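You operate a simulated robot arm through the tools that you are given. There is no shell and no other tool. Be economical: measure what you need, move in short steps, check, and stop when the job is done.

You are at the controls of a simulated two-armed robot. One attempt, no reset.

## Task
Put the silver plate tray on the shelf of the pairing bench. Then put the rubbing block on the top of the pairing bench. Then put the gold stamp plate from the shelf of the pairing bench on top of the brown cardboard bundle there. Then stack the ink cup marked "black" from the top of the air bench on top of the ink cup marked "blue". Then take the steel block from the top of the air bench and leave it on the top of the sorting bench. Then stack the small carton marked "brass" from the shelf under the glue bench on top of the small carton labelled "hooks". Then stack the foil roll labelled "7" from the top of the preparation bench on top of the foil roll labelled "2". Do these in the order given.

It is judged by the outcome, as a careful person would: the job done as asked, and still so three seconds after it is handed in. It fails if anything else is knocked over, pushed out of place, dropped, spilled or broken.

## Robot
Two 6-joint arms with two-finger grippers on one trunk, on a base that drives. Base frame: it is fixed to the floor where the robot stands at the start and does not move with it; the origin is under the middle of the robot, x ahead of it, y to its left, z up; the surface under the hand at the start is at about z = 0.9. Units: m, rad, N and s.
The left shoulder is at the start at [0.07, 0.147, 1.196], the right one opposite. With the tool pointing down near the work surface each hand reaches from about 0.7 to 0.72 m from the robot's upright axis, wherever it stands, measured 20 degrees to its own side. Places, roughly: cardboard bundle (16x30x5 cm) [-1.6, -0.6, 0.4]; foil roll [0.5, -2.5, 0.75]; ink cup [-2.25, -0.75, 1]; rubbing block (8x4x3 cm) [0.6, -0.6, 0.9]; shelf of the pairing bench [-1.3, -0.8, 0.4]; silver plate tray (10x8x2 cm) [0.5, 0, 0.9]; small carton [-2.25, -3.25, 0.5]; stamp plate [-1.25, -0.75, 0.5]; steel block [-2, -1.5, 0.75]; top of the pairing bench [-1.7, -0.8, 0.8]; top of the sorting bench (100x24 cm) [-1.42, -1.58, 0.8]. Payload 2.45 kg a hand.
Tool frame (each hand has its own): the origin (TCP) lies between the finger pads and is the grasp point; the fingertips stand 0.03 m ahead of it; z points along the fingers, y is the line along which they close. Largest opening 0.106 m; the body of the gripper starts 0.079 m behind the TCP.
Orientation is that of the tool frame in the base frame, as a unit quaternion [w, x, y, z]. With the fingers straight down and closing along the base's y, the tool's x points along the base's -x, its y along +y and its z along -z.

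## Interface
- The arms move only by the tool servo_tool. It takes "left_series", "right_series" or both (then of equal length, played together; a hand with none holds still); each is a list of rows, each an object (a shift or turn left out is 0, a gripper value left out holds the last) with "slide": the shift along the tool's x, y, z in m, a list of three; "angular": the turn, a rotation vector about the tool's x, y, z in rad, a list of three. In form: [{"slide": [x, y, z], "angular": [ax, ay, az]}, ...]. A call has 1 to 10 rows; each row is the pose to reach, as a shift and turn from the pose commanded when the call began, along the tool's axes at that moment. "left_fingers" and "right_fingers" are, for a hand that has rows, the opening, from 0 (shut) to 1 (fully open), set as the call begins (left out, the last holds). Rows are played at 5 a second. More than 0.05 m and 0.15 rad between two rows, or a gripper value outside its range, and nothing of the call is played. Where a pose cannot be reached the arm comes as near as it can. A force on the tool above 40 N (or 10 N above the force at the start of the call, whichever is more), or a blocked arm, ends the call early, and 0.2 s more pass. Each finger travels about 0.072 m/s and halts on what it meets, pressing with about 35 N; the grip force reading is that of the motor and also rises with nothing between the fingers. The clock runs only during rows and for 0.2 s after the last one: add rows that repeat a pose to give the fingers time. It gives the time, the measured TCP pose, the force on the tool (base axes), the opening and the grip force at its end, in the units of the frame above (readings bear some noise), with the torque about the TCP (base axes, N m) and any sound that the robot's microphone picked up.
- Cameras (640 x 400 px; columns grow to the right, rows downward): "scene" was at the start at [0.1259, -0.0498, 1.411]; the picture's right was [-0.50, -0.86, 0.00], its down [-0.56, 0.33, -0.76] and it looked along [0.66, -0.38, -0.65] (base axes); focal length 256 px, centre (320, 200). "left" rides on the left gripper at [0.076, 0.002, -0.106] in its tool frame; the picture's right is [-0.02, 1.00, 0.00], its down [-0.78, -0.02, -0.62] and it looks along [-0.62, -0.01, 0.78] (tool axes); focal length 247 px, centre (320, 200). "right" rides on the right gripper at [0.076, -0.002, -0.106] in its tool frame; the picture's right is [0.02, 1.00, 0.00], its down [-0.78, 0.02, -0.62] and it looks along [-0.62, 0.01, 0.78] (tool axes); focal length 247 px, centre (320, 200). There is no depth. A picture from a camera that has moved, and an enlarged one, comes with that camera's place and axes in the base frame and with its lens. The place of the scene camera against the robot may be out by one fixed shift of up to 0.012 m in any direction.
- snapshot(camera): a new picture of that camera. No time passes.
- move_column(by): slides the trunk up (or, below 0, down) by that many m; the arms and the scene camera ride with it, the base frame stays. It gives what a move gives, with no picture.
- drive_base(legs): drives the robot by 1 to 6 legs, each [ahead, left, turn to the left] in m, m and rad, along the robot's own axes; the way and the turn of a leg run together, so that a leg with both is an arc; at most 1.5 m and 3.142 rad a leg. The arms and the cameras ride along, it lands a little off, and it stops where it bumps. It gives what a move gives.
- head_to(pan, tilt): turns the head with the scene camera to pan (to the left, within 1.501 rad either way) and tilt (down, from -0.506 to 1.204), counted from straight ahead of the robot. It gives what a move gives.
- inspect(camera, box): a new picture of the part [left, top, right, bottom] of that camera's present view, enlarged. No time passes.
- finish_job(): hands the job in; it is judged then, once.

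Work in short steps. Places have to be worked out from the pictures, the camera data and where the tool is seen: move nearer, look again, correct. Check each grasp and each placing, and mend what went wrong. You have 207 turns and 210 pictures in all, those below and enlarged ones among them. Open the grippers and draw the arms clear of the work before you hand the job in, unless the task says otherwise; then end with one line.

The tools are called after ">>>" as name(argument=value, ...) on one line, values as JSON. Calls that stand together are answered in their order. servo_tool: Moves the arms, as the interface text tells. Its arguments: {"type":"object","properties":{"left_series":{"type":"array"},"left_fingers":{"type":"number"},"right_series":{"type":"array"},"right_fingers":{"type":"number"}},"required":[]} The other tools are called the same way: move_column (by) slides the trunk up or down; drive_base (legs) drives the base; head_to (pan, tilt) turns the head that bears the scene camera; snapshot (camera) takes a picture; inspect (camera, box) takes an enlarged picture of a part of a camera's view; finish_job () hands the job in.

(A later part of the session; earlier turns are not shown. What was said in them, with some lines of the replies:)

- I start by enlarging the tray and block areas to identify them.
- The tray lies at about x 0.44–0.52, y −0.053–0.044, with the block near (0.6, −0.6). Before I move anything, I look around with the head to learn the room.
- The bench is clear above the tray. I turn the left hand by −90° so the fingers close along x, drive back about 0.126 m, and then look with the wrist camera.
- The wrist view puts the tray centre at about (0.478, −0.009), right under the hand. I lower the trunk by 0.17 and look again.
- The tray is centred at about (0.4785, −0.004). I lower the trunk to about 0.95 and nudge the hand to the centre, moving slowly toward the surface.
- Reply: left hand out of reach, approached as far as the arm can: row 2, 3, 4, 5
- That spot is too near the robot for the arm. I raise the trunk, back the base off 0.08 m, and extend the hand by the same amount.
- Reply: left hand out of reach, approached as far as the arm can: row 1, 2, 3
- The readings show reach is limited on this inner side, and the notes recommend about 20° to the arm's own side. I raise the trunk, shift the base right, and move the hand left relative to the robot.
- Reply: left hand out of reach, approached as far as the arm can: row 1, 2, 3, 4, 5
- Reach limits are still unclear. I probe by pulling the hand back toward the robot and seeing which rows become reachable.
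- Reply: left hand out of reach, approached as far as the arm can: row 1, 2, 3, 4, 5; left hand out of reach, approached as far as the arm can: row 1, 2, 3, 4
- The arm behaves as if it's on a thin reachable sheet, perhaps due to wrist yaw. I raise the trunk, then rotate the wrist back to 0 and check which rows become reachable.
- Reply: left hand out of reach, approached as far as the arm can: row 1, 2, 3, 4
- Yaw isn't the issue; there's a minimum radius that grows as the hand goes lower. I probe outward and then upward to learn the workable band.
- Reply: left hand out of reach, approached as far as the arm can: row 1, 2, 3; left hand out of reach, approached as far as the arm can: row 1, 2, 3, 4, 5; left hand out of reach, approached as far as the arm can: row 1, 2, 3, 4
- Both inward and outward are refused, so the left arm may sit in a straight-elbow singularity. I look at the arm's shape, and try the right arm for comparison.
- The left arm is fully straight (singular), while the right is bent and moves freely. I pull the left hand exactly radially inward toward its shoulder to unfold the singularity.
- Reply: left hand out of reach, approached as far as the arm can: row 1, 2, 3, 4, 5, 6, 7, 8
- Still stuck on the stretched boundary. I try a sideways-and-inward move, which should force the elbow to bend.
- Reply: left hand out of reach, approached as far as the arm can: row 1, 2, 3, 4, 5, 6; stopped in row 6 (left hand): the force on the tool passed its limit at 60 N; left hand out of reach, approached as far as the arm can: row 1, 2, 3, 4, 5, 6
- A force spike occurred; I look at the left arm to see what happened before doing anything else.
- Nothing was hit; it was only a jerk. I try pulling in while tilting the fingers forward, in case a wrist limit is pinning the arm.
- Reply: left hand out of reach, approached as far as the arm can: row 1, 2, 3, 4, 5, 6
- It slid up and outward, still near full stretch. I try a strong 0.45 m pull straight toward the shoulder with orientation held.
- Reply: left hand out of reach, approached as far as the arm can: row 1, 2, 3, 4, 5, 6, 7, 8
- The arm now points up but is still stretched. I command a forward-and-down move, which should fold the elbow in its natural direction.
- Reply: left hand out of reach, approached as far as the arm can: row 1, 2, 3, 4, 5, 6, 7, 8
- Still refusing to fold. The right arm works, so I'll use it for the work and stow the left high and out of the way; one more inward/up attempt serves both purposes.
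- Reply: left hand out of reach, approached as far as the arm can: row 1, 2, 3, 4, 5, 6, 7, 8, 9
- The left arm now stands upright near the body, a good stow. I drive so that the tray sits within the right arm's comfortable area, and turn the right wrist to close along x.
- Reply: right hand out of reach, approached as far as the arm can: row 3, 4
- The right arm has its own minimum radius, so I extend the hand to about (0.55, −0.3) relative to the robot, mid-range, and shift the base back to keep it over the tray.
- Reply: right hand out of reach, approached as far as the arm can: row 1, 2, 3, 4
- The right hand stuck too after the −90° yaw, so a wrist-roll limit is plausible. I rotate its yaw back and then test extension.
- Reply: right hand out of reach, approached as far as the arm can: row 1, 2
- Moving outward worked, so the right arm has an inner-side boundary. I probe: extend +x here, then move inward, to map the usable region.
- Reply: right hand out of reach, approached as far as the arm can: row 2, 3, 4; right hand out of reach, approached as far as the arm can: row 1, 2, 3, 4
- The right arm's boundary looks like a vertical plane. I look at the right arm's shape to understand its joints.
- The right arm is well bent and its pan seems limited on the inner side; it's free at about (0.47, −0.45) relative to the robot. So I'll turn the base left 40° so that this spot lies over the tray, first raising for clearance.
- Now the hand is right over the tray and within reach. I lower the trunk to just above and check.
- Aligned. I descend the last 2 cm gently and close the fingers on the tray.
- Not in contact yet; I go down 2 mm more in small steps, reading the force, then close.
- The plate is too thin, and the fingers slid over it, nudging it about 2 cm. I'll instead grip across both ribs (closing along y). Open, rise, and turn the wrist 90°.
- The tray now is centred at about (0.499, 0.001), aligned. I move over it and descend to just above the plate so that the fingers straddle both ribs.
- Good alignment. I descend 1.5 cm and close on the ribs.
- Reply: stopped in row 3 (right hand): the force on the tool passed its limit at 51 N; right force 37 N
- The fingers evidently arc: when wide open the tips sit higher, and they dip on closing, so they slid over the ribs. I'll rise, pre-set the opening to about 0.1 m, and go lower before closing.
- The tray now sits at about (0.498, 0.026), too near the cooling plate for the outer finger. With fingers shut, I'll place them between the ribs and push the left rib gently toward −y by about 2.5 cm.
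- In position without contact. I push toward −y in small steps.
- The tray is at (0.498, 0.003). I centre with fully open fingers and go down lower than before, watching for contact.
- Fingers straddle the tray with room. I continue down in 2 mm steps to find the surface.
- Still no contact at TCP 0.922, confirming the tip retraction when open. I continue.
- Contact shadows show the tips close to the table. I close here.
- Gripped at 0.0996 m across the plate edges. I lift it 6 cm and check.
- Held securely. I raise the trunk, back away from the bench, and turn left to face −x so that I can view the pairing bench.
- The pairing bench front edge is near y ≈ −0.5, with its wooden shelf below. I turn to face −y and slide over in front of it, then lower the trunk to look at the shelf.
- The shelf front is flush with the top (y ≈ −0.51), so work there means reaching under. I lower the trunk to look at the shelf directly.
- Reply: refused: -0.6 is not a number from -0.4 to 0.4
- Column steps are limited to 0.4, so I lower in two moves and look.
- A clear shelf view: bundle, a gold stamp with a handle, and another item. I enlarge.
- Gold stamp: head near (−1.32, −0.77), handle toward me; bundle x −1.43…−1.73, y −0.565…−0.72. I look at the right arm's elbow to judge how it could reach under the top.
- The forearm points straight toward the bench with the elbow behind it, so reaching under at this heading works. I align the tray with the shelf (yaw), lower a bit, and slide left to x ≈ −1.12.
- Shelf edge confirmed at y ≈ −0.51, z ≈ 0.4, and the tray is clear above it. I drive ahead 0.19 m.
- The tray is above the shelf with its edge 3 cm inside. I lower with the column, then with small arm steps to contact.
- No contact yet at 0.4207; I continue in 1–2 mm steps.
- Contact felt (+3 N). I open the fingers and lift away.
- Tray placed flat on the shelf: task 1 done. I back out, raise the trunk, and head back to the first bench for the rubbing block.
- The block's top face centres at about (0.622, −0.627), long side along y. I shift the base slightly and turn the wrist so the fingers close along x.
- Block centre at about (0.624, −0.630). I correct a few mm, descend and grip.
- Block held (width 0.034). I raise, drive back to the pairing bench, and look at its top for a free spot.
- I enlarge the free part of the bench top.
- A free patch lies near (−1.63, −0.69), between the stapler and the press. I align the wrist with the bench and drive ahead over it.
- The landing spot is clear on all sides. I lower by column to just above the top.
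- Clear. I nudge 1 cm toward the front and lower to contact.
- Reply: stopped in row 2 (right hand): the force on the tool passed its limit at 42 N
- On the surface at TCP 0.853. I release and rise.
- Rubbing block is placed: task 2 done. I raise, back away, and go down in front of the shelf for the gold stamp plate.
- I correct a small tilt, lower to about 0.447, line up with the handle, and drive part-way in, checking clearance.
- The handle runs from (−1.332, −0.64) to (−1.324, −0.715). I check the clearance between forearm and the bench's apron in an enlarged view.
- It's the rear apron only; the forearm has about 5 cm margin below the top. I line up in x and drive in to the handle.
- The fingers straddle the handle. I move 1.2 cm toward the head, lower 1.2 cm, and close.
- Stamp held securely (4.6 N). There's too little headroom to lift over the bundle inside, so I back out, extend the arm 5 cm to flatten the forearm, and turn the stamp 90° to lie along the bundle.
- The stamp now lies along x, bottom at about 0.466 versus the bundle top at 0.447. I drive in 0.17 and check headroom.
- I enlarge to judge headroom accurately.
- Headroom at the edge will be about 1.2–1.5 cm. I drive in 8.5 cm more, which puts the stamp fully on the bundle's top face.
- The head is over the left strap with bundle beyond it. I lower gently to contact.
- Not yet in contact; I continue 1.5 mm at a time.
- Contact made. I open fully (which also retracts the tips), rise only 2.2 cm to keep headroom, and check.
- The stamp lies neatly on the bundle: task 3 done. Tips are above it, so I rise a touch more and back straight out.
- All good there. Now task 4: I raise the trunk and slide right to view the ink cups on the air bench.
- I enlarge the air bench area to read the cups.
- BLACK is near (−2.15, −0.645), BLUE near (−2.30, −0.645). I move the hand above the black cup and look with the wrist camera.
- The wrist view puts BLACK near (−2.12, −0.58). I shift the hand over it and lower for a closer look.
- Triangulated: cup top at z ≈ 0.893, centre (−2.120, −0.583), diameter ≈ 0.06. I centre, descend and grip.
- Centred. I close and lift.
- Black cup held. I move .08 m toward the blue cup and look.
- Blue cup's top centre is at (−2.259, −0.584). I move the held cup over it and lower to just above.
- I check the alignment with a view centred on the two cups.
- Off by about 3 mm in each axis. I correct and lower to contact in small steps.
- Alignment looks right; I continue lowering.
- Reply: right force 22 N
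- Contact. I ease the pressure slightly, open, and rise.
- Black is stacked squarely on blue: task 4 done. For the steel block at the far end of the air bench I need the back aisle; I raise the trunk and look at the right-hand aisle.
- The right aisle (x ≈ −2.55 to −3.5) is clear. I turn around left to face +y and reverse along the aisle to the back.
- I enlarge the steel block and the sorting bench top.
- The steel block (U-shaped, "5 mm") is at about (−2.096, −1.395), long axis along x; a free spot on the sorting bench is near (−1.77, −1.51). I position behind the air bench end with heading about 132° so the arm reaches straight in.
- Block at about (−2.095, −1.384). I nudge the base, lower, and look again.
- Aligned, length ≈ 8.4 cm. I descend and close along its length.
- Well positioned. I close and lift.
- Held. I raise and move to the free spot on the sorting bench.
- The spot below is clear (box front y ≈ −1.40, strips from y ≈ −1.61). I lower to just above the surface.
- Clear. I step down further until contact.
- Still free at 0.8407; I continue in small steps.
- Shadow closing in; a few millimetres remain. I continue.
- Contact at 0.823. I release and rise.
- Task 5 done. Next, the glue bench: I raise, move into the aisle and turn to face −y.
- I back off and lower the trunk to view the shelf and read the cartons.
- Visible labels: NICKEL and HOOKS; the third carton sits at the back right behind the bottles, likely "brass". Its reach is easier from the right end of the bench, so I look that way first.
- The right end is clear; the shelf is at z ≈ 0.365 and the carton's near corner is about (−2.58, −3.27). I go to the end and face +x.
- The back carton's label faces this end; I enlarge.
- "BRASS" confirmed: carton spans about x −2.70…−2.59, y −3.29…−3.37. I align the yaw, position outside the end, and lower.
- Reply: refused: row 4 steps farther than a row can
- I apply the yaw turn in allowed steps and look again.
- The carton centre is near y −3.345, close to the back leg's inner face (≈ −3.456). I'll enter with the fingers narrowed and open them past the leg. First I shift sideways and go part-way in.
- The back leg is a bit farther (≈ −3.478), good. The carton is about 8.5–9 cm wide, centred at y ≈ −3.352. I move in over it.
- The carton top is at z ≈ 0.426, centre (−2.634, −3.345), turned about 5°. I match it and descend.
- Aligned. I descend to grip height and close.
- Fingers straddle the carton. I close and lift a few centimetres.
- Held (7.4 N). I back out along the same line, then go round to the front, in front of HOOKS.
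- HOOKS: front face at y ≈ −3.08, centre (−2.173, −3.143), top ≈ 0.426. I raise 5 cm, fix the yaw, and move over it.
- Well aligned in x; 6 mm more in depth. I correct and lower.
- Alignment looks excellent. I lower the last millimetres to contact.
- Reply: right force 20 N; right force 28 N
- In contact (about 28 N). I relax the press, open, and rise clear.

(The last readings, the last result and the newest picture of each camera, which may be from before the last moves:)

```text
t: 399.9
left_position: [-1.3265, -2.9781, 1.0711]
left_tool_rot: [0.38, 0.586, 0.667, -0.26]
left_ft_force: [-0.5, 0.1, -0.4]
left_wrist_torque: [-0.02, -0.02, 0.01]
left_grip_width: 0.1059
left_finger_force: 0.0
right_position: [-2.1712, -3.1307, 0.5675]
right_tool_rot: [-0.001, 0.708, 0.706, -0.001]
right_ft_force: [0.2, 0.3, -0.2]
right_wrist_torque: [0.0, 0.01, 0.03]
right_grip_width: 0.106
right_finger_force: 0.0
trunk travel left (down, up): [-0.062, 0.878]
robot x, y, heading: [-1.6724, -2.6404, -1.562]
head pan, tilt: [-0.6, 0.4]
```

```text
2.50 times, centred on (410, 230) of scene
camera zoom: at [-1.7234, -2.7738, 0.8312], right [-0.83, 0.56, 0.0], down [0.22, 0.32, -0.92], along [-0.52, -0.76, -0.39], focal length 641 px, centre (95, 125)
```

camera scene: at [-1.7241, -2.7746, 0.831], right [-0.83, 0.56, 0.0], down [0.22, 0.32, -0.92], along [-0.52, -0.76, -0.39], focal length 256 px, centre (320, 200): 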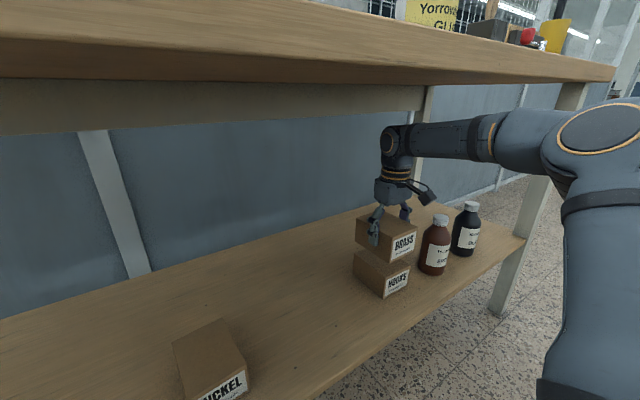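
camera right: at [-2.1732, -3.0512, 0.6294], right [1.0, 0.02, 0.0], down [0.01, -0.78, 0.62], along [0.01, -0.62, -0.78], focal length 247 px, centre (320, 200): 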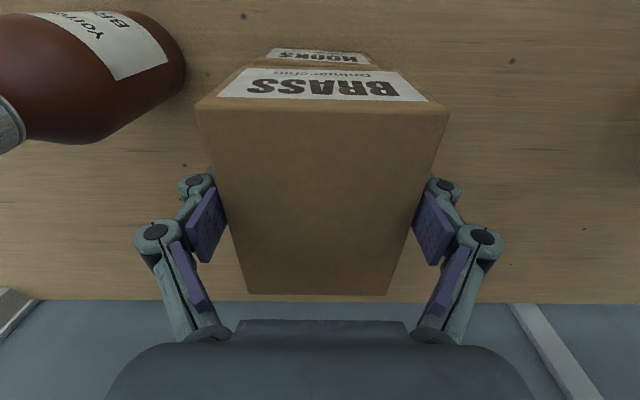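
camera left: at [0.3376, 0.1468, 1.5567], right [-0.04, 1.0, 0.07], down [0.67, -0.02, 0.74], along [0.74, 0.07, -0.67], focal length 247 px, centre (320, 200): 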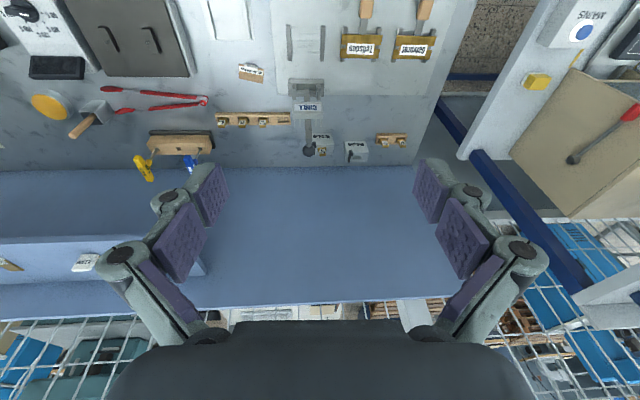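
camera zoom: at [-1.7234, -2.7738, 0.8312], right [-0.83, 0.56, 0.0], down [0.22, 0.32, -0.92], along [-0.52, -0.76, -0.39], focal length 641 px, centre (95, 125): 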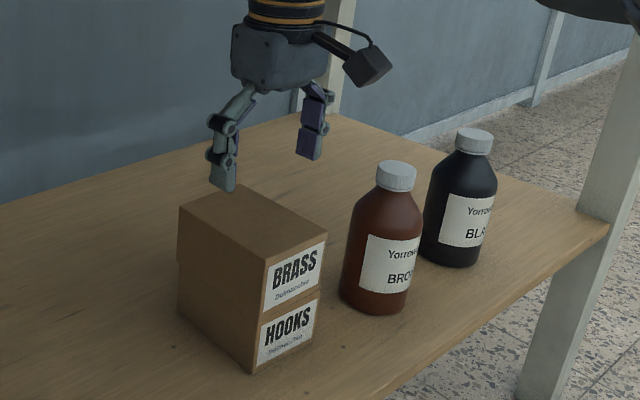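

BRASS sits squarely on HOOKS: task 6 done. I back out, raise the trunk, turn to face +x and look for the preparation bench.

>>> drive_base(legs=[[-0.45, 0, 0]])

>>> move_column(by=0.4)

>>> move_column(by=0.2)

>>> drive_base(legs=[[0, 0, 1.565], [0.5, 0, 0]])

>>> head_to(pan=-0.1, tilt=0.35)

>>> snapshot(camera="scene")

```text
t: 402.6
left_position: [-1.3294, -2.5299, 1.0706]
left_tool_rot: [0.379, 0.587, 0.666, -0.261]
left_ft_force: [0.5, 0.6, 0.4]
left_wrist_torque: [0.02, 0.0, 0.0]
left_grip_width: 0.106
left_finger_force: 0.0
right_position: [-2.1755, -2.6801, 0.5671]
right_tool_rot: [0.0, 0.71, 0.705, 0.001]
right_ft_force: [-0.6, 0.2, 1.1]
right_wrist_torque: [0.02, 0.01, -0.01]
right_grip_width: 0.1058
right_finger_force: 0.1
trunk travel left (down, up): [-0.062, 0.878]
robot x, y, heading: [-1.6746, -2.1905, -1.564]
head pan, tilt: [-0.6, 0.4]
```

```text
t: 406.4
left_position: [-1.3293, -2.5303, 1.4692]
left_tool_rot: [0.379, 0.588, 0.665, -0.261]
left_ft_force: [-0.3, -0.1, 0.2]
left_wrist_torque: [0.01, -0.03, -0.01]
left_grip_width: 0.1058
left_finger_force: 0.0
right_position: [-2.1764, -2.6788, 0.9682]
right_tool_rot: [0.0, 0.709, 0.705, -0.001]
right_ft_force: [-0.2, 0.1, 0.1]
right_wrist_torque: [0.0, 0.01, -0.02]
right_grip_width: 0.106
right_finger_force: 0.0
trunk travel left (down, up): [-0.462, 0.478]
robot x, y, heading: [-1.6802, -2.1878, -1.567]
head pan, tilt: [-0.6, 0.4]
```

```text
t: 408.6
left_position: [-1.3294, -2.5305, 1.671]
left_tool_rot: [0.379, 0.588, 0.666, -0.261]
left_ft_force: [-0.8, 1.1, -0.4]
left_wrist_torque: [0.0, -0.02, -0.01]
left_grip_width: 0.1058
left_finger_force: 0.1
right_position: [-2.1765, -2.6791, 1.1671]
right_tool_rot: [0.0, 0.71, 0.704, -0.001]
right_ft_force: [0.0, 0.1, 0.1]
right_wrist_torque: [0.0, 0.02, 0.01]
right_grip_width: 0.1058
right_finger_force: 0.0
trunk travel left (down, up): [-0.662, 0.278]
robot x, y, heading: [-1.6777, -2.1891, -1.568]
head pan, tilt: [-0.6, 0.4]
```

```text
t: 415.4
left_position: [-0.8322, -1.8421, 1.6698]
left_tool_rot: [0.453, -0.055, 0.886, 0.084]
left_ft_force: [-1.1, 0.1, -0.3]
left_wrist_torque: [-0.03, 0.02, -0.01]
left_grip_width: 0.1061
left_finger_force: 0.1
right_position: [-0.6842, -2.6867, 1.1675]
right_tool_rot: [-0.001, 0.003, 1.0, 0.0]
right_ft_force: [0.0, 0.3, -0.3]
right_wrist_torque: [0.04, -0.03, 0.02]
right_grip_width: 0.1062
right_finger_force: 0.1
trunk travel left (down, up): [-0.662, 0.278]
robot x, y, heading: [-1.1748, -2.1882, 0.002]
head pan, tilt: [-0.6, 0.4]
```

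```text
t: 416.3
left_position: [-0.8324, -1.8409, 1.6707]
left_tool_rot: [0.453, -0.054, 0.886, 0.082]
left_ft_force: [0.2, -0.6, 0.7]
left_wrist_torque: [-0.02, 0.03, 0.02]
left_grip_width: 0.1063
left_finger_force: 0.1
right_position: [-0.683, -2.6875, 1.1669]
right_tool_rot: [0.0, 0.003, 1.0, 0.0]
right_ft_force: [0.4, -0.9, 0.2]
right_wrist_torque: [0.01, 0.01, 0.01]
right_grip_width: 0.1058
right_finger_force: 0.0
trunk travel left (down, up): [-0.662, 0.278]
robot x, y, heading: [-1.1738, -2.1875, 0.003]
head pan, tilt: [-0.099, 0.351]
```

```text
80 pictures are left
camera scene: at [-1.0269, -2.2036, 1.4357], right [-0.1, -1.0, 0.0], down [-0.34, 0.03, -0.94], along [0.93, -0.09, -0.34], focal length 256 px, centre (320, 200)
```

scene: 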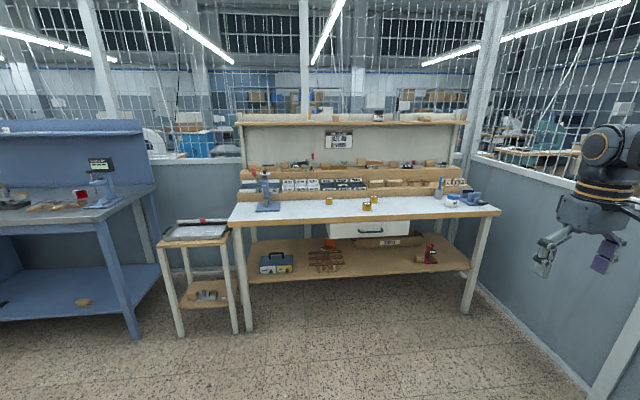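

The preparation bench is ahead, with gold rolls on it. I approach and enlarge.

>>> drive_base(legs=[[0.75, 0, 0]])

>>> head_to(pan=-0.3, tilt=0.55)

>>> snapshot(camera="scene")

```text
t: 420.4
left_position: [-0.0798, -1.8383, 1.6714]
left_tool_rot: [0.453, -0.056, 0.886, 0.083]
left_ft_force: [-0.9, -0.2, -0.3]
left_wrist_torque: [0.02, -0.01, -0.03]
left_grip_width: 0.1061
left_finger_force: 0.1
right_position: [0.0688, -2.6842, 1.1671]
right_tool_rot: [0.0, 0.003, 1.0, 0.001]
right_ft_force: [-0.2, 0.8, 0.4]
right_wrist_torque: [0.01, -0.01, -0.03]
right_grip_width: 0.1058
right_finger_force: 0.0
trunk travel left (down, up): [-0.662, 0.278]
robot x, y, heading: [-0.4238, -2.1889, 0.004]
head pan, tilt: [-0.099, 0.351]
```

```text
t: 421.1
left_position: [-0.0791, -1.8384, 1.6704]
left_tool_rot: [0.452, -0.055, 0.886, 0.083]
left_ft_force: [1.0, 0.7, 0.5]
left_wrist_torque: [0.01, -0.02, -0.01]
left_grip_width: 0.106
left_finger_force: 0.1
right_position: [0.0705, -2.6849, 1.1668]
right_tool_rot: [0.0, 0.002, 1.0, 0.0]
right_ft_force: [-0.3, 0.2, 0.4]
right_wrist_torque: [-0.03, 0.01, -0.01]
right_grip_width: 0.106
right_finger_force: 0.1
trunk travel left (down, up): [-0.662, 0.278]
robot x, y, heading: [-0.4235, -2.1905, 0.001]
head pan, tilt: [-0.3, 0.55]
```

```text
79 pictures are left
camera scene: at [-0.2811, -2.2184, 1.4175], right [-0.29, -0.96, 0.0], down [-0.5, 0.15, -0.85], along [0.82, -0.25, -0.52], focal length 256 px, centre (320, 200)
```

scene: 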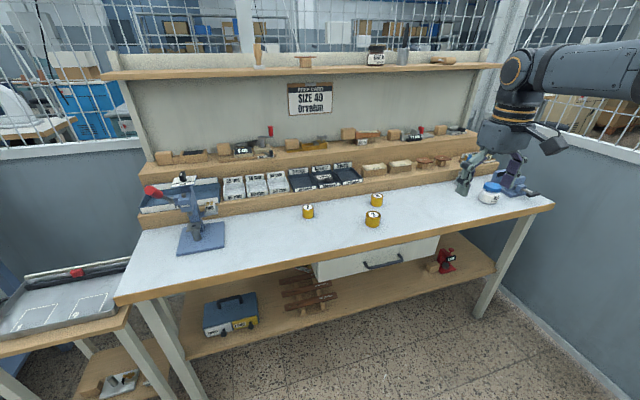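

>>> inspect(camera="scene", box=[280, 170, 420, 250])

```text
4.57 times, centred on (350, 210) of scene
camera zoom: at [-0.2811, -2.2184, 1.4175], right [-0.29, -0.96, 0.0], down [-0.5, 0.15, -0.85], along [0.82, -0.25, -0.52], focal length 1173 px, centre (183, 154)
```

zoom: 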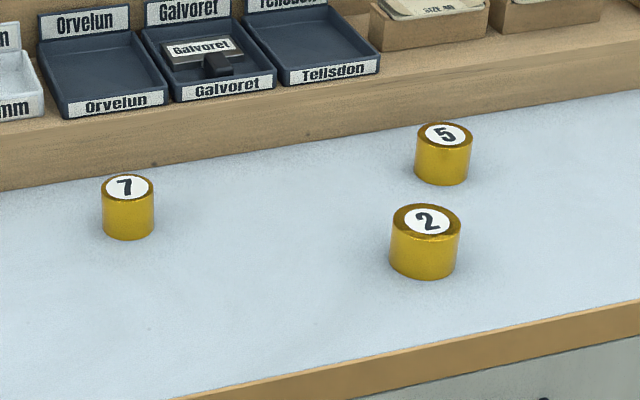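

Rolls identified: "7" near (0.57, −2.425), "2" near (0.446, −2.655), "5" near (0.56, −2.73). I turn left about 43° and bring the hand over "7".

>>> drive_base(legs=[[0, 0, 0.75], [0.0776, -0.352, 0]])

>>> move_column(by=-0.1)

>>> snapshot(camera="right")

```text
t: 425.4
left_position: [-0.1127, -1.9007, 1.6705]
left_tool_rot: [0.392, -0.374, 0.805, 0.242]
left_ft_force: [0.2, -0.4, 0.0]
left_wrist_torque: [-0.02, 0.0, -0.06]
left_grip_width: 0.1061
left_finger_force: 0.0
right_position: [0.5713, -2.4222, 1.1684]
right_tool_rot: [0.0, -0.361, 0.933, -0.001]
right_ft_force: [-0.1, 0.4, -0.4]
right_wrist_torque: [-0.02, -0.04, 0.0]
right_grip_width: 0.106
right_finger_force: 0.0
trunk travel left (down, up): [-0.662, 0.278]
robot x, y, heading: [-0.1271, -2.3869, 0.747]
head pan, tilt: [-0.3, 0.55]
```

```text
t: 426.7
left_position: [-0.111, -1.9018, 1.5711]
left_tool_rot: [0.391, -0.374, 0.805, 0.242]
left_ft_force: [0.2, -0.2, 1.1]
left_wrist_torque: [0.0, -0.06, 0.03]
left_grip_width: 0.1063
left_finger_force: 0.1
right_position: [0.5723, -2.4231, 1.0672]
right_tool_rot: [0.0, -0.361, 0.933, -0.001]
right_ft_force: [-0.2, 0.4, -1.1]
right_wrist_torque: [0.0, -0.01, -0.01]
right_grip_width: 0.1059
right_finger_force: 0.1
trunk travel left (down, up): [-0.562, 0.378]
robot x, y, heading: [-0.1284, -2.3888, 0.75]
head pan, tilt: [-0.3, 0.55]
```

```text
77 pictures are left
camera right: at [0.5166, -2.4761, 1.1736], right [-0.69, 0.73, 0.0], down [0.57, 0.54, 0.62], along [0.45, 0.43, -0.78], focal length 247 px, centre (320, 200)
```

right: 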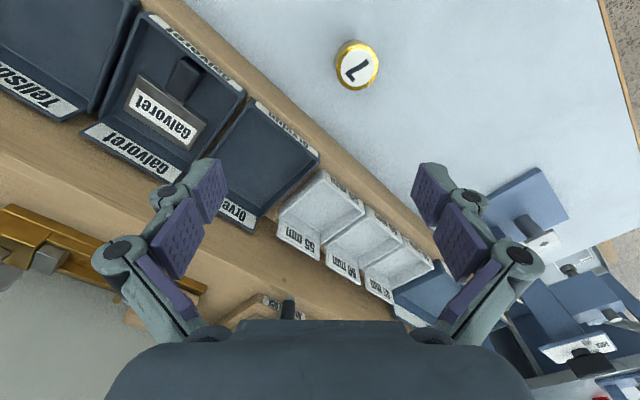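

Roll 7's top is near (0.526, −2.412, 0.885). I centre and lower for a check.

>>> servo_tool(right_series=[{"slide": [0.0133, 0.0196, 0.02]}, {"slide": [0.0266, 0.0392, 0.04]}, {"slide": [0.0266, 0.0392, 0.07]}])

>>> snapshot(camera="right")

```text
t: 427.5
left_position: [-0.1091, -1.9012, 1.5702]
left_tool_rot: [0.391, -0.374, 0.805, 0.243]
left_ft_force: [0.3, 0.3, -0.1]
left_wrist_torque: [-0.01, 0.03, 0.06]
left_grip_width: 0.1059
left_finger_force: 0.0
right_position: [0.5275, -2.4124, 0.9962]
right_tool_rot: [-0.001, -0.36, 0.933, 0.0]
right_ft_force: [0.9, 0.3, -0.5]
right_wrist_torque: [-0.02, -0.02, -0.01]
right_grip_width: 0.1057
right_finger_force: 0.0
trunk travel left (down, up): [-0.562, 0.378]
robot x, y, heading: [-0.1271, -2.3897, 0.748]
head pan, tilt: [-0.3, 0.55]
```

```text
76 pictures are left
camera right: at [0.4715, -2.4649, 1.1026], right [-0.69, 0.72, 0.0], down [0.57, 0.54, 0.62], along [0.45, 0.43, -0.78], focal length 247 px, centre (320, 200)
```

right: 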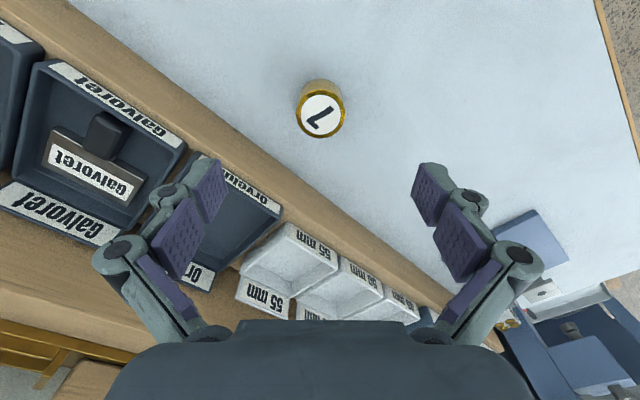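

Roll 7: (0.526, −2.411), top 0.878, Ø ≈ 0.043. A step lies close behind, so I use a narrower opening and descend.

>>> servo_tool(right_series=[{"slide": [0, 0.002, 0.01]}, {"slide": [0, 0.002, 0.03]}, {"slide": [0, 0.002, 0.06]}, {"slide": [0, 0.002, 0.08]}], right_fingers=0.68)

>>> snapshot(camera="right")

```text
t: 428.5
left_position: [-0.1107, -1.9016, 1.5706]
left_tool_rot: [0.39, -0.374, 0.805, 0.243]
left_ft_force: [-0.3, -0.1, 0.5]
left_wrist_torque: [0.0, -0.01, -0.03]
left_grip_width: 0.1061
left_finger_force: 0.1
right_position: [0.5243, -2.4103, 0.9165]
right_tool_rot: [0.0, -0.361, 0.933, -0.001]
right_ft_force: [0.1, 0.0, 0.3]
right_wrist_torque: [-0.01, 0.0, 0.02]
right_grip_width: 0.0719
right_finger_force: 0.1
trunk travel left (down, up): [-0.562, 0.378]
robot x, y, heading: [-0.1287, -2.3866, 0.751]
head pan, tilt: [-0.3, 0.55]
```

```text
75 pictures are left
camera right: at [0.4686, -2.4632, 1.0231], right [-0.69, 0.72, 0.0], down [0.57, 0.54, 0.62], along [0.45, 0.43, -0.78], focal length 247 px, centre (320, 200)
```

right: 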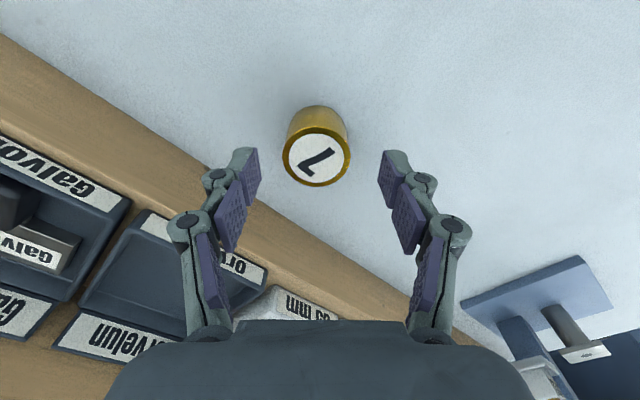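

Clear of the step. I finish the descent, watch force, and close.

>>> servo_tool(right_series=[{"slide": [0, -0.001, 0.015]}, {"slide": [0, -0.001, 0.03]}, {"slide": [0, -0.001, 0.04]}, {"slide": [0, -0.001, 0.046]}])

>>> inspect(camera="right", box=[160, 80, 480, 280])

```text
t: 429.5
left_position: [-0.1107, -1.902, 1.5698]
left_tool_rot: [0.391, -0.373, 0.806, 0.242]
left_ft_force: [0.1, -0.6, -1.0]
left_wrist_torque: [0.0, 0.01, -0.01]
left_grip_width: 0.1059
left_finger_force: 0.1
right_position: [0.5255, -2.4125, 0.8714]
right_tool_rot: [-0.001, -0.362, 0.932, 0.0]
right_ft_force: [-0.2, -0.4, -0.2]
right_wrist_torque: [-0.02, 0.01, 0.01]
right_grip_width: 0.0721
right_finger_force: 0.0
trunk travel left (down, up): [-0.562, 0.378]
robot x, y, heading: [-0.127, -2.388, 0.746]
head pan, tilt: [-0.3, 0.55]
```

```text
2.00 times, centred on (320, 180) of right
camera zoom: at [0.4699, -2.4641, 0.9772], right [-0.69, 0.73, 0.0], down [0.57, 0.54, 0.62], along [0.45, 0.43, -0.78], focal length 494 px, centre (320, 240)
```

zoom: 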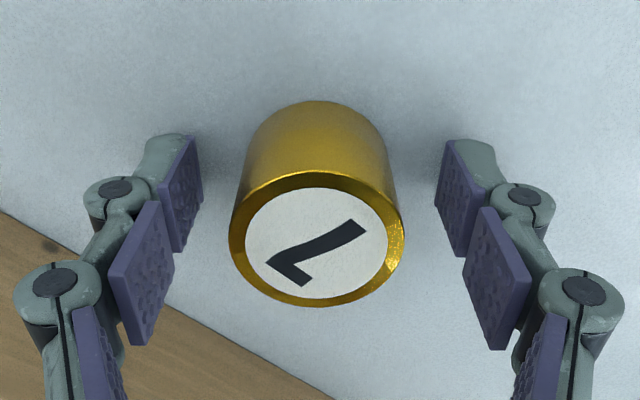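

Centred. I close and lift.

>>> servo_tool(right_series=[{"slide": [0, 0, 0]}, {"slide": [0, 0, 0]}, {"slide": [0, 0, 0]}], right_fingers=0)

>>> servo_tool(right_series=[{"slide": [0, 0, -0.02]}, {"slide": [0, 0, -0.06]}, {"slide": [0, 0, -0.1]}, {"slide": [0, 0, -0.12]}])

>>> snapshot(camera="right")

```text
t: 430.3
left_position: [-0.1105, -1.902, 1.5708]
left_tool_rot: [0.391, -0.375, 0.805, 0.243]
left_ft_force: [0.2, 0.5, -0.7]
left_wrist_torque: [-0.01, -0.01, 0.0]
left_grip_width: 0.1059
left_finger_force: 0.1
right_position: [0.5251, -2.4117, 0.8717]
right_tool_rot: [0.0, -0.361, 0.933, 0.0]
right_ft_force: [-0.3, -0.6, 0.0]
right_wrist_torque: [0.02, 0.02, 0.0]
right_grip_width: 0.0439
right_finger_force: 35.1
trunk travel left (down, up): [-0.562, 0.378]
robot x, y, heading: [-0.1281, -2.386, 0.747]
head pan, tilt: [-0.3, 0.55]
```

```text
t: 431.3
left_position: [-0.1116, -1.9023, 1.5711]
left_tool_rot: [0.39, -0.375, 0.805, 0.242]
left_ft_force: [-0.2, 0.9, -0.2]
left_wrist_torque: [0.0, -0.03, 0.03]
left_grip_width: 0.1056
left_finger_force: 0.1
right_position: [0.5252, -2.4111, 0.9915]
right_tool_rot: [-0.001, -0.361, 0.933, 0.0]
right_ft_force: [-1.1, 0.1, -0.1]
right_wrist_torque: [-0.01, 0.03, -0.01]
right_grip_width: 0.0438
right_finger_force: 34.6
trunk travel left (down, up): [-0.562, 0.378]
robot x, y, heading: [-0.1249, -2.3882, 0.747]
head pan, tilt: [-0.3, 0.55]
```

```text
73 pictures are left
camera right: at [0.4696, -2.4643, 1.0982], right [-0.69, 0.72, 0.0], down [0.57, 0.54, 0.62], along [0.45, 0.43, -0.78], focal length 247 px, centre (320, 200)
```

right: 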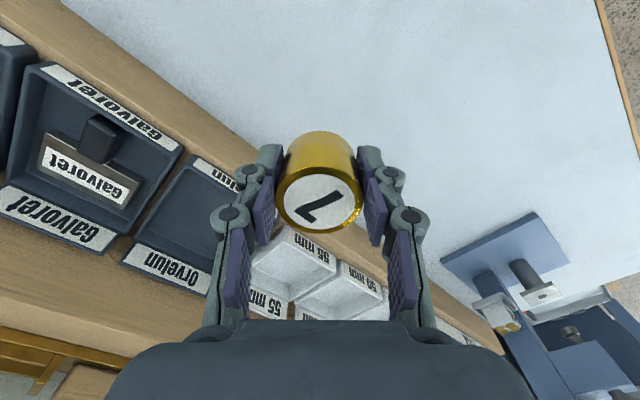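

Roll 7 held. I raise a little and move near roll 2 for a look.

>>> move_column(by=0.06)

>>> drive_base(legs=[[-0.213, -0.114, 0]])

>>> snapshot(camera="right")

```text
t: 432.3
left_position: [-0.1106, -1.9022, 1.6301]
left_tool_rot: [0.392, -0.373, 0.805, 0.241]
left_ft_force: [-0.2, -0.9, 0.2]
left_wrist_torque: [-0.01, 0.04, -0.02]
left_grip_width: 0.1059
left_finger_force: 0.1
right_position: [0.526, -2.4106, 1.051]
right_tool_rot: [0.0, -0.361, 0.932, 0.0]
right_ft_force: [0.5, 0.0, -1.5]
right_wrist_torque: [0.04, 0.02, 0.01]
right_grip_width: 0.0438
right_finger_force: 34.8
trunk travel left (down, up): [-0.622, 0.318]
robot x, y, heading: [-0.1243, -2.3852, 0.745]
head pan, tilt: [-0.3, 0.55]
```

```text
t: 434.1
left_position: [-0.1892, -2.1283, 1.6291]
left_tool_rot: [0.391, -0.373, 0.806, 0.241]
left_ft_force: [0.2, -0.4, -0.5]
left_wrist_torque: [-0.01, 0.0, 0.0]
left_grip_width: 0.1062
left_finger_force: 0.0
right_position: [0.4475, -2.6373, 1.0519]
right_tool_rot: [-0.001, -0.361, 0.932, 0.001]
right_ft_force: [0.2, -0.2, -0.2]
right_wrist_torque: [0.0, 0.01, 0.02]
right_grip_width: 0.0435
right_finger_force: 35.2
trunk travel left (down, up): [-0.622, 0.318]
robot x, y, heading: [-0.2026, -2.6156, 0.744]
head pan, tilt: [-0.3, 0.55]
```

```text
72 pictures are left
camera right: at [0.3926, -2.6907, 1.1576], right [-0.69, 0.72, 0.0], down [0.57, 0.54, 0.62], along [0.45, 0.43, -0.78], focal length 247 px, centre (320, 200)
```

right: 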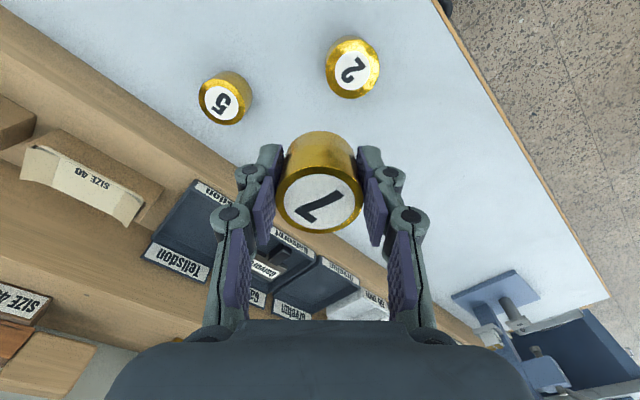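

Roll 2's top is near (0.408, −2.631). I move half-way and lower for a second bearing.

>>> servo_tool(right_series=[{"slide": [0.006, 0.0153, 0.02]}, {"slide": [0.006, 0.0307, 0.05]}])

>>> snapshot(camera="right")

```text
t: 434.7
left_position: [-0.1888, -2.1286, 1.6301]
left_tool_rot: [0.39, -0.374, 0.806, 0.242]
left_ft_force: [0.2, -0.4, -0.1]
left_wrist_torque: [-0.03, 0.0, -0.02]
left_grip_width: 0.1061
left_finger_force: 0.0
right_position: [0.4232, -2.6196, 1.0007]
right_tool_rot: [-0.001, -0.361, 0.932, 0.0]
right_ft_force: [0.4, 0.0, -1.7]
right_wrist_torque: [-0.03, 0.0, 0.0]
right_grip_width: 0.0436
right_finger_force: 34.9
trunk travel left (down, up): [-0.622, 0.318]
robot x, y, heading: [-0.2029, -2.6184, 0.745]
head pan, tilt: [-0.3, 0.55]
```

```text
71 pictures are left
camera right: at [0.3672, -2.6728, 1.1079], right [-0.69, 0.72, 0.0], down [0.57, 0.54, 0.62], along [0.45, 0.43, -0.78], focal length 247 px, centre (320, 200)
```

right: 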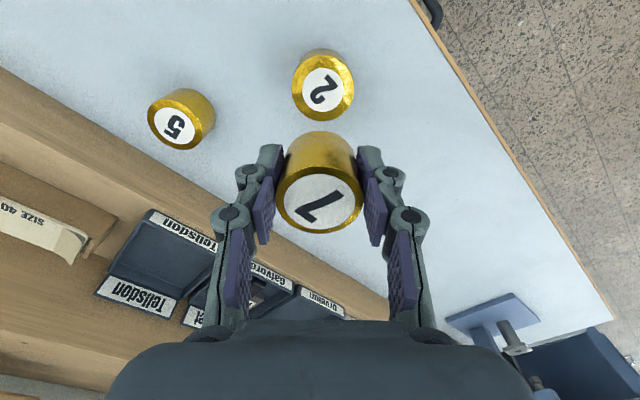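

Triangulated: roll 2 at (0.409, −2.628). I move over it, lower to just above, and check with the scene camera.

>>> servo_tool(right_series=[{"slide": [0.009, 0.002, 0]}, {"slide": [0.0179, 0.0036, 0.02]}, {"slide": [0.0179, 0.0036, 0.05]}])

>>> head_to(pan=-0.75, tilt=0.6)

>>> snapshot(camera="scene")

>>> snapshot(camera="right")

```text
t: 435.5
left_position: [-0.1879, -2.1289, 1.6297]
left_tool_rot: [0.39, -0.374, 0.806, 0.242]
left_ft_force: [0.6, 0.9, -0.3]
left_wrist_torque: [0.06, 0.02, 0.01]
left_grip_width: 0.1062
left_finger_force: 0.1
right_position: [0.4069, -2.6292, 0.9496]
right_tool_rot: [-0.001, -0.36, 0.933, -0.001]
right_ft_force: [0.0, 0.5, -0.6]
right_wrist_torque: [0.0, 0.02, -0.03]
right_grip_width: 0.0434
right_finger_force: 34.7
trunk travel left (down, up): [-0.622, 0.318]
robot x, y, heading: [-0.208, -2.6163, 0.745]
head pan, tilt: [-0.3, 0.55]
```

```text
t: 436.4
left_position: [-0.1884, -2.1294, 1.6301]
left_tool_rot: [0.391, -0.374, 0.805, 0.242]
left_ft_force: [0.6, 0.1, -0.1]
left_wrist_torque: [-0.01, 0.0, 0.0]
left_grip_width: 0.1062
left_finger_force: 0.0
right_position: [0.4061, -2.63, 0.9508]
right_tool_rot: [0.0, -0.361, 0.932, 0.0]
right_ft_force: [0.1, 1.2, -0.6]
right_wrist_torque: [-0.03, -0.05, 0.01]
right_grip_width: 0.0435
right_finger_force: 35.1
trunk travel left (down, up): [-0.622, 0.318]
robot x, y, heading: [-0.2054, -2.6168, 0.752]
head pan, tilt: [-0.75, 0.6]
```

```text
70 pictures are left
camera scene: at [-0.0765, -2.5886, 1.373], right [0.0, -1.0, 0.0], down [-0.56, 0.0, -0.83], along [0.83, 0.0, -0.56], focal length 256 px, centre (320, 200)
```

scene: 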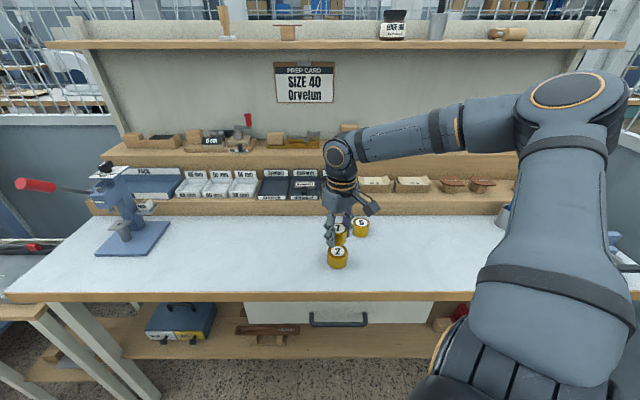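

```text
69 pictures are left
camera right: at [0.3508, -2.6826, 1.0577], right [-0.69, 0.72, 0.0], down [0.57, 0.54, 0.62], along [0.45, 0.43, -0.78], focal length 247 px, centre (320, 200)
```

right: 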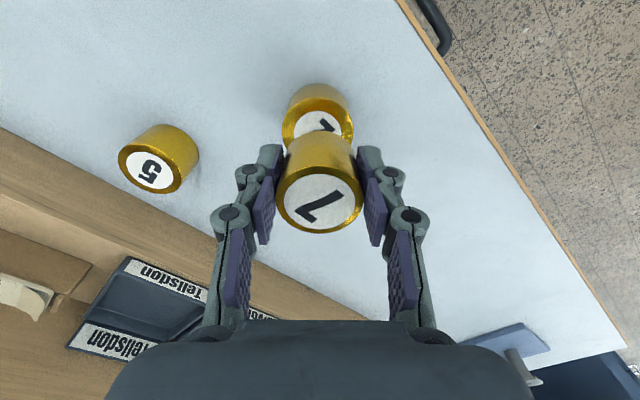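

>>> inspect(camera="scene", box=[300, 200, 380, 280])

```text
5.00 times, centred on (340, 240) of scene
camera zoom: at [-0.0765, -2.5886, 1.373], right [0.0, -1.0, 0.0], down [-0.56, 0.0, -0.83], along [0.83, 0.0, -0.56], focal length 1283 px, centre (220, 0)
```

zoom: 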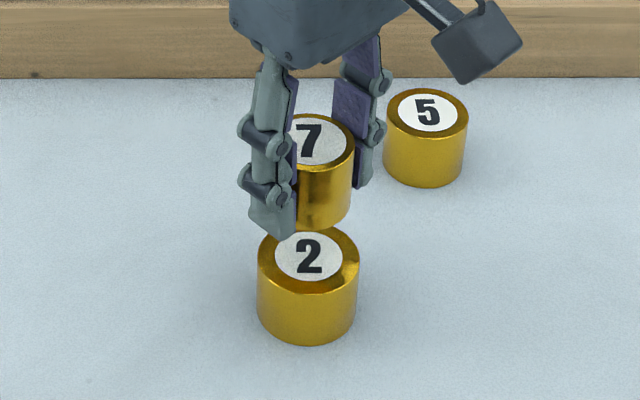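

Both views agree within about 2 mm. I lower in steps toward contact.

>>> servo_tool(right_series=[{"slide": [0, 0, 0.008]}, {"slide": [0, 0, 0.016]}, {"slide": [0, 0, 0.022]}, {"slide": [0, 0, 0.027]}])

>>> inspect(camera="scene", box=[300, 200, 380, 280])

```text
t: 437.4
left_position: [-0.1888, -2.129, 1.6303]
left_tool_rot: [0.39, -0.374, 0.806, 0.241]
left_ft_force: [0.8, -0.8, 0.3]
left_wrist_torque: [0.01, 0.01, 0.0]
left_grip_width: 0.1062
left_finger_force: 0.0
right_position: [0.4078, -2.6289, 0.923]
right_tool_rot: [0.0, -0.361, 0.932, 0.0]
right_ft_force: [-0.2, 0.4, -0.6]
right_wrist_torque: [0.01, -0.02, 0.04]
right_grip_width: 0.0436
right_finger_force: 34.3
trunk travel left (down, up): [-0.622, 0.318]
robot x, y, heading: [-0.2051, -2.6133, 0.748]
head pan, tilt: [-0.75, 0.6]
```

```text
5.00 times, centred on (340, 240) of scene
camera zoom: at [-0.0762, -2.5887, 1.373], right [0.0, -1.0, 0.0], down [-0.57, 0.0, -0.82], along [0.82, 0.0, -0.57], focal length 1283 px, centre (220, 0)
```

zoom: 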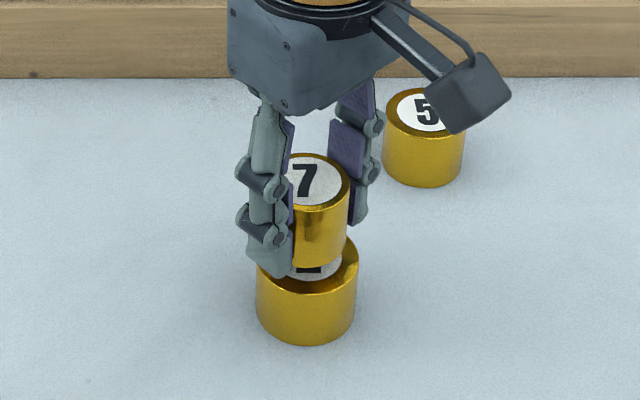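

About 1 cm left. I continue.

>>> servo_tool(right_series=[{"slide": [0, 0, 0.004]}, {"slide": [0, 0, 0.007]}, {"slide": [0, 0, 0.009]}])

>>> servo_tool(right_series=[{"slide": [0, 0, 0.0015]}, {"slide": [0, 0, 0.003]}])

```text
t: 438.2
left_position: [-0.1892, -2.1301, 1.6305]
left_tool_rot: [0.39, -0.374, 0.806, 0.242]
left_ft_force: [0.7, -0.1, 0.8]
left_wrist_torque: [-0.01, 0.04, 0.0]
left_grip_width: 0.1061
left_finger_force: 0.1
right_position: [0.4074, -2.6293, 0.9156]
right_tool_rot: [0.0, -0.361, 0.933, 0.0]
right_ft_force: [0.4, 0.7, -0.3]
right_wrist_torque: [0.03, 0.01, 0.0]
right_grip_width: 0.0437
right_finger_force: 34.9
trunk travel left (down, up): [-0.622, 0.318]
robot x, y, heading: [-0.2013, -2.6187, 0.744]
head pan, tilt: [-0.75, 0.6]
```

```text
t: 438.8
left_position: [-0.1882, -2.1305, 1.6299]
left_tool_rot: [0.391, -0.374, 0.805, 0.242]
left_ft_force: [0.0, -0.7, 0.9]
left_wrist_torque: [-0.02, -0.04, -0.02]
left_grip_width: 0.1061
left_finger_force: 0.0
right_position: [0.4073, -2.629, 0.9117]
right_tool_rot: [-0.001, -0.361, 0.933, -0.001]
right_ft_force: [0.1, 1.3, -1.0]
right_wrist_torque: [-0.01, 0.01, 0.01]
right_grip_width: 0.0437
right_finger_force: 34.6
trunk travel left (down, up): [-0.622, 0.318]
robot x, y, heading: [-0.2013, -2.6144, 0.748]
head pan, tilt: [-0.75, 0.6]
```

>>> servo_tool(right_series=[{"slide": [0, 0, 0.001]}, {"slide": [0, 0, 0.002]}, {"slide": [0, 0, 0.003]}])

>>> inspect(camera="scene", box=[300, 200, 380, 280])

```text
t: 439.6
left_position: [-0.1912, -2.1301, 1.6301]
left_tool_rot: [0.392, -0.373, 0.805, 0.242]
left_ft_force: [0.3, 0.0, -0.2]
left_wrist_torque: [0.01, 0.01, 0.03]
left_grip_width: 0.106
left_finger_force: 0.1
right_position: [0.4071, -2.6301, 0.9116]
right_tool_rot: [0.001, -0.361, 0.933, 0.0]
right_ft_force: [0.6, -0.2, 9.1]
right_wrist_torque: [-0.06, -0.08, 0.0]
right_grip_width: 0.0438
right_finger_force: 35.2
trunk travel left (down, up): [-0.622, 0.318]
robot x, y, heading: [-0.2044, -2.6158, 0.747]
head pan, tilt: [-0.75, 0.6]
```

```text
5.00 times, centred on (340, 240) of scene
camera zoom: at [-0.0775, -2.5886, 1.3733], right [0.0, -1.0, 0.0], down [-0.56, 0.0, -0.83], along [0.83, 0.0, -0.56], focal length 1283 px, centre (220, 0)
```

zoom: 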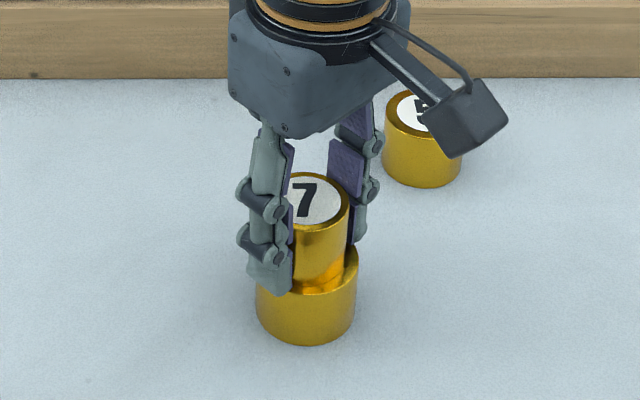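

In contact and well centred. I relax slightly, open, and rise.

>>> servo_tool(right_series=[{"slide": [0, 0, -0.0015]}, {"slide": [0, 0, -0.0015]}])

>>> servo_tool(right_series=[{"slide": [0, 0, 0]}, {"slide": [0, 0, 0]}, {"slide": [0, 0, 0]}, {"slide": [0, 0, -0.03]}, {"slide": [0, 0, -0.07]}, {"slide": [0, 0, -0.11]}, {"slide": [0, 0, -0.14]}], right_fingers=0.8)

>>> inspect(camera="scene", box=[300, 200, 380, 280])

```text
t: 440.2
left_position: [-0.1884, -2.1295, 1.6301]
left_tool_rot: [0.391, -0.373, 0.806, 0.241]
left_ft_force: [0.4, 0.5, 0.6]
left_wrist_torque: [-0.01, -0.01, 0.03]
left_grip_width: 0.106
left_finger_force: 0.1
right_position: [0.4067, -2.6296, 0.9104]
right_tool_rot: [0.0, -0.361, 0.933, 0.0]
right_ft_force: [0.2, 0.7, 0.9]
right_wrist_torque: [-0.04, -0.03, -0.01]
right_grip_width: 0.0438
right_finger_force: 34.6
trunk travel left (down, up): [-0.622, 0.318]
robot x, y, heading: [-0.2049, -2.6116, 0.744]
head pan, tilt: [-0.75, 0.6]
```

```text
t: 441.8
left_position: [-0.1905, -2.1301, 1.6305]
left_tool_rot: [0.391, -0.374, 0.805, 0.242]
left_ft_force: [-0.3, -0.1, -0.6]
left_wrist_torque: [0.02, 0.0, 0.0]
left_grip_width: 0.1058
left_finger_force: 0.1
right_position: [0.4065, -2.6291, 1.0508]
right_tool_rot: [0.0, -0.361, 0.933, -0.001]
right_ft_force: [-0.6, 1.0, 0.5]
right_wrist_torque: [0.01, 0.01, 0.05]
right_grip_width: 0.0851
right_finger_force: 0.1
trunk travel left (down, up): [-0.622, 0.318]
robot x, y, heading: [-0.2046, -2.6147, 0.744]
head pan, tilt: [-0.75, 0.6]
```

```text
5.00 times, centred on (340, 240) of scene
camera zoom: at [-0.0774, -2.5884, 1.373], right [0.0, -1.0, 0.0], down [-0.56, 0.0, -0.83], along [0.83, 0.0, -0.56], focal length 1283 px, centre (220, 0)
```

zoom: 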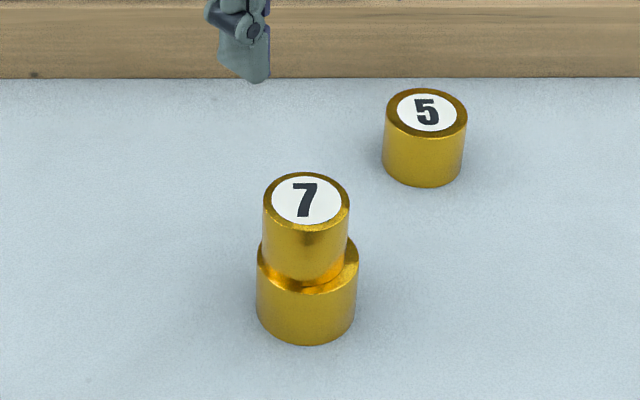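

Roll 7 stands on roll 2. I open fully, back away from the bench, and do a last check.

>>> move_column(by=0.1)

>>> drive_base(legs=[[-0.45, 0, 0]])

>>> servo_tool(right_series=[{"slide": [0, 0, 0]}, {"slide": [0, 0, 0]}], right_fingers=1)

>>> snapshot(camera="scene")

```text
t: 443.1
left_position: [-0.1889, -2.1299, 1.7307]
left_tool_rot: [0.391, -0.374, 0.806, 0.241]
left_ft_force: [-0.2, -0.3, 0.5]
left_wrist_torque: [-0.04, 0.01, 0.02]
left_grip_width: 0.1061
left_finger_force: 0.1
right_position: [0.4063, -2.6311, 1.1512]
right_tool_rot: [0.0, -0.36, 0.933, 0.0]
right_ft_force: [0.7, -0.6, 0.7]
right_wrist_torque: [-0.01, 0.04, 0.02]
right_grip_width: 0.0849
right_finger_force: 0.1
trunk travel left (down, up): [-0.722, 0.218]
robot x, y, heading: [-0.2037, -2.6172, 0.743]
head pan, tilt: [-0.75, 0.6]
```

```text
t: 445.8
left_position: [-0.5167, -2.4333, 1.7298]
left_tool_rot: [0.389, -0.375, 0.806, 0.243]
left_ft_force: [0.7, 0.5, -0.1]
left_wrist_torque: [0.01, 0.02, -0.01]
left_grip_width: 0.106
left_finger_force: 0.1
right_position: [0.0785, -2.935, 1.1502]
right_tool_rot: [-0.001, -0.361, 0.933, 0.0]
right_ft_force: [0.5, -0.3, -0.6]
right_wrist_torque: [-0.01, 0.01, 0.01]
right_grip_width: 0.0847
right_finger_force: 0.0
trunk travel left (down, up): [-0.722, 0.218]
robot x, y, heading: [-0.5328, -2.9212, 0.747]
head pan, tilt: [-0.75, 0.6]
```

```text
t: 446.4
left_position: [-0.5182, -2.4345, 1.7296]
left_tool_rot: [0.39, -0.374, 0.806, 0.242]
left_ft_force: [0.3, 0.4, -0.1]
left_wrist_torque: [-0.01, -0.03, -0.02]
left_grip_width: 0.1061
left_finger_force: 0.1
right_position: [0.077, -2.9349, 1.1518]
right_tool_rot: [-0.001, -0.36, 0.933, 0.0]
right_ft_force: [-0.2, 0.1, 0.0]
right_wrist_torque: [-0.03, 0.0, 0.0]
right_grip_width: 0.106
right_finger_force: 0.0
trunk travel left (down, up): [-0.722, 0.218]
robot x, y, heading: [-0.5371, -2.9179, 0.744]
head pan, tilt: [-0.75, 0.6]
```

```text
64 pictures are left
camera scene: at [-0.4057, -2.894, 1.4729], right [0.0, -1.0, 0.0], down [-0.57, 0.0, -0.82], along [0.82, 0.0, -0.57], focal length 256 px, centre (320, 200)
```

scene: 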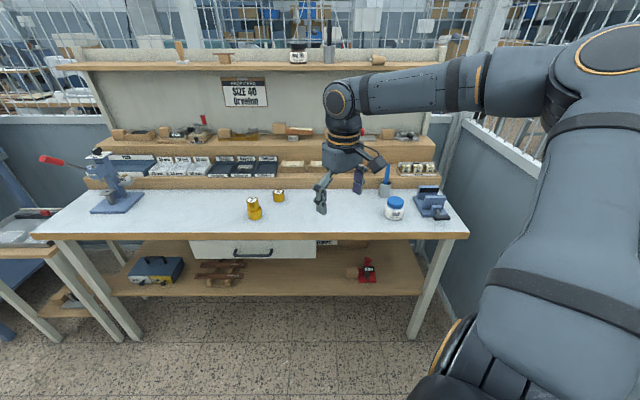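

Everything is in place, and both grippers are open and clear of the work, so I hand the job in.

>>> finish_job()

```text
The job is handed in.
```

All seven placements were done in the order given and the job is handed in; each looked right on camera when I put it down.
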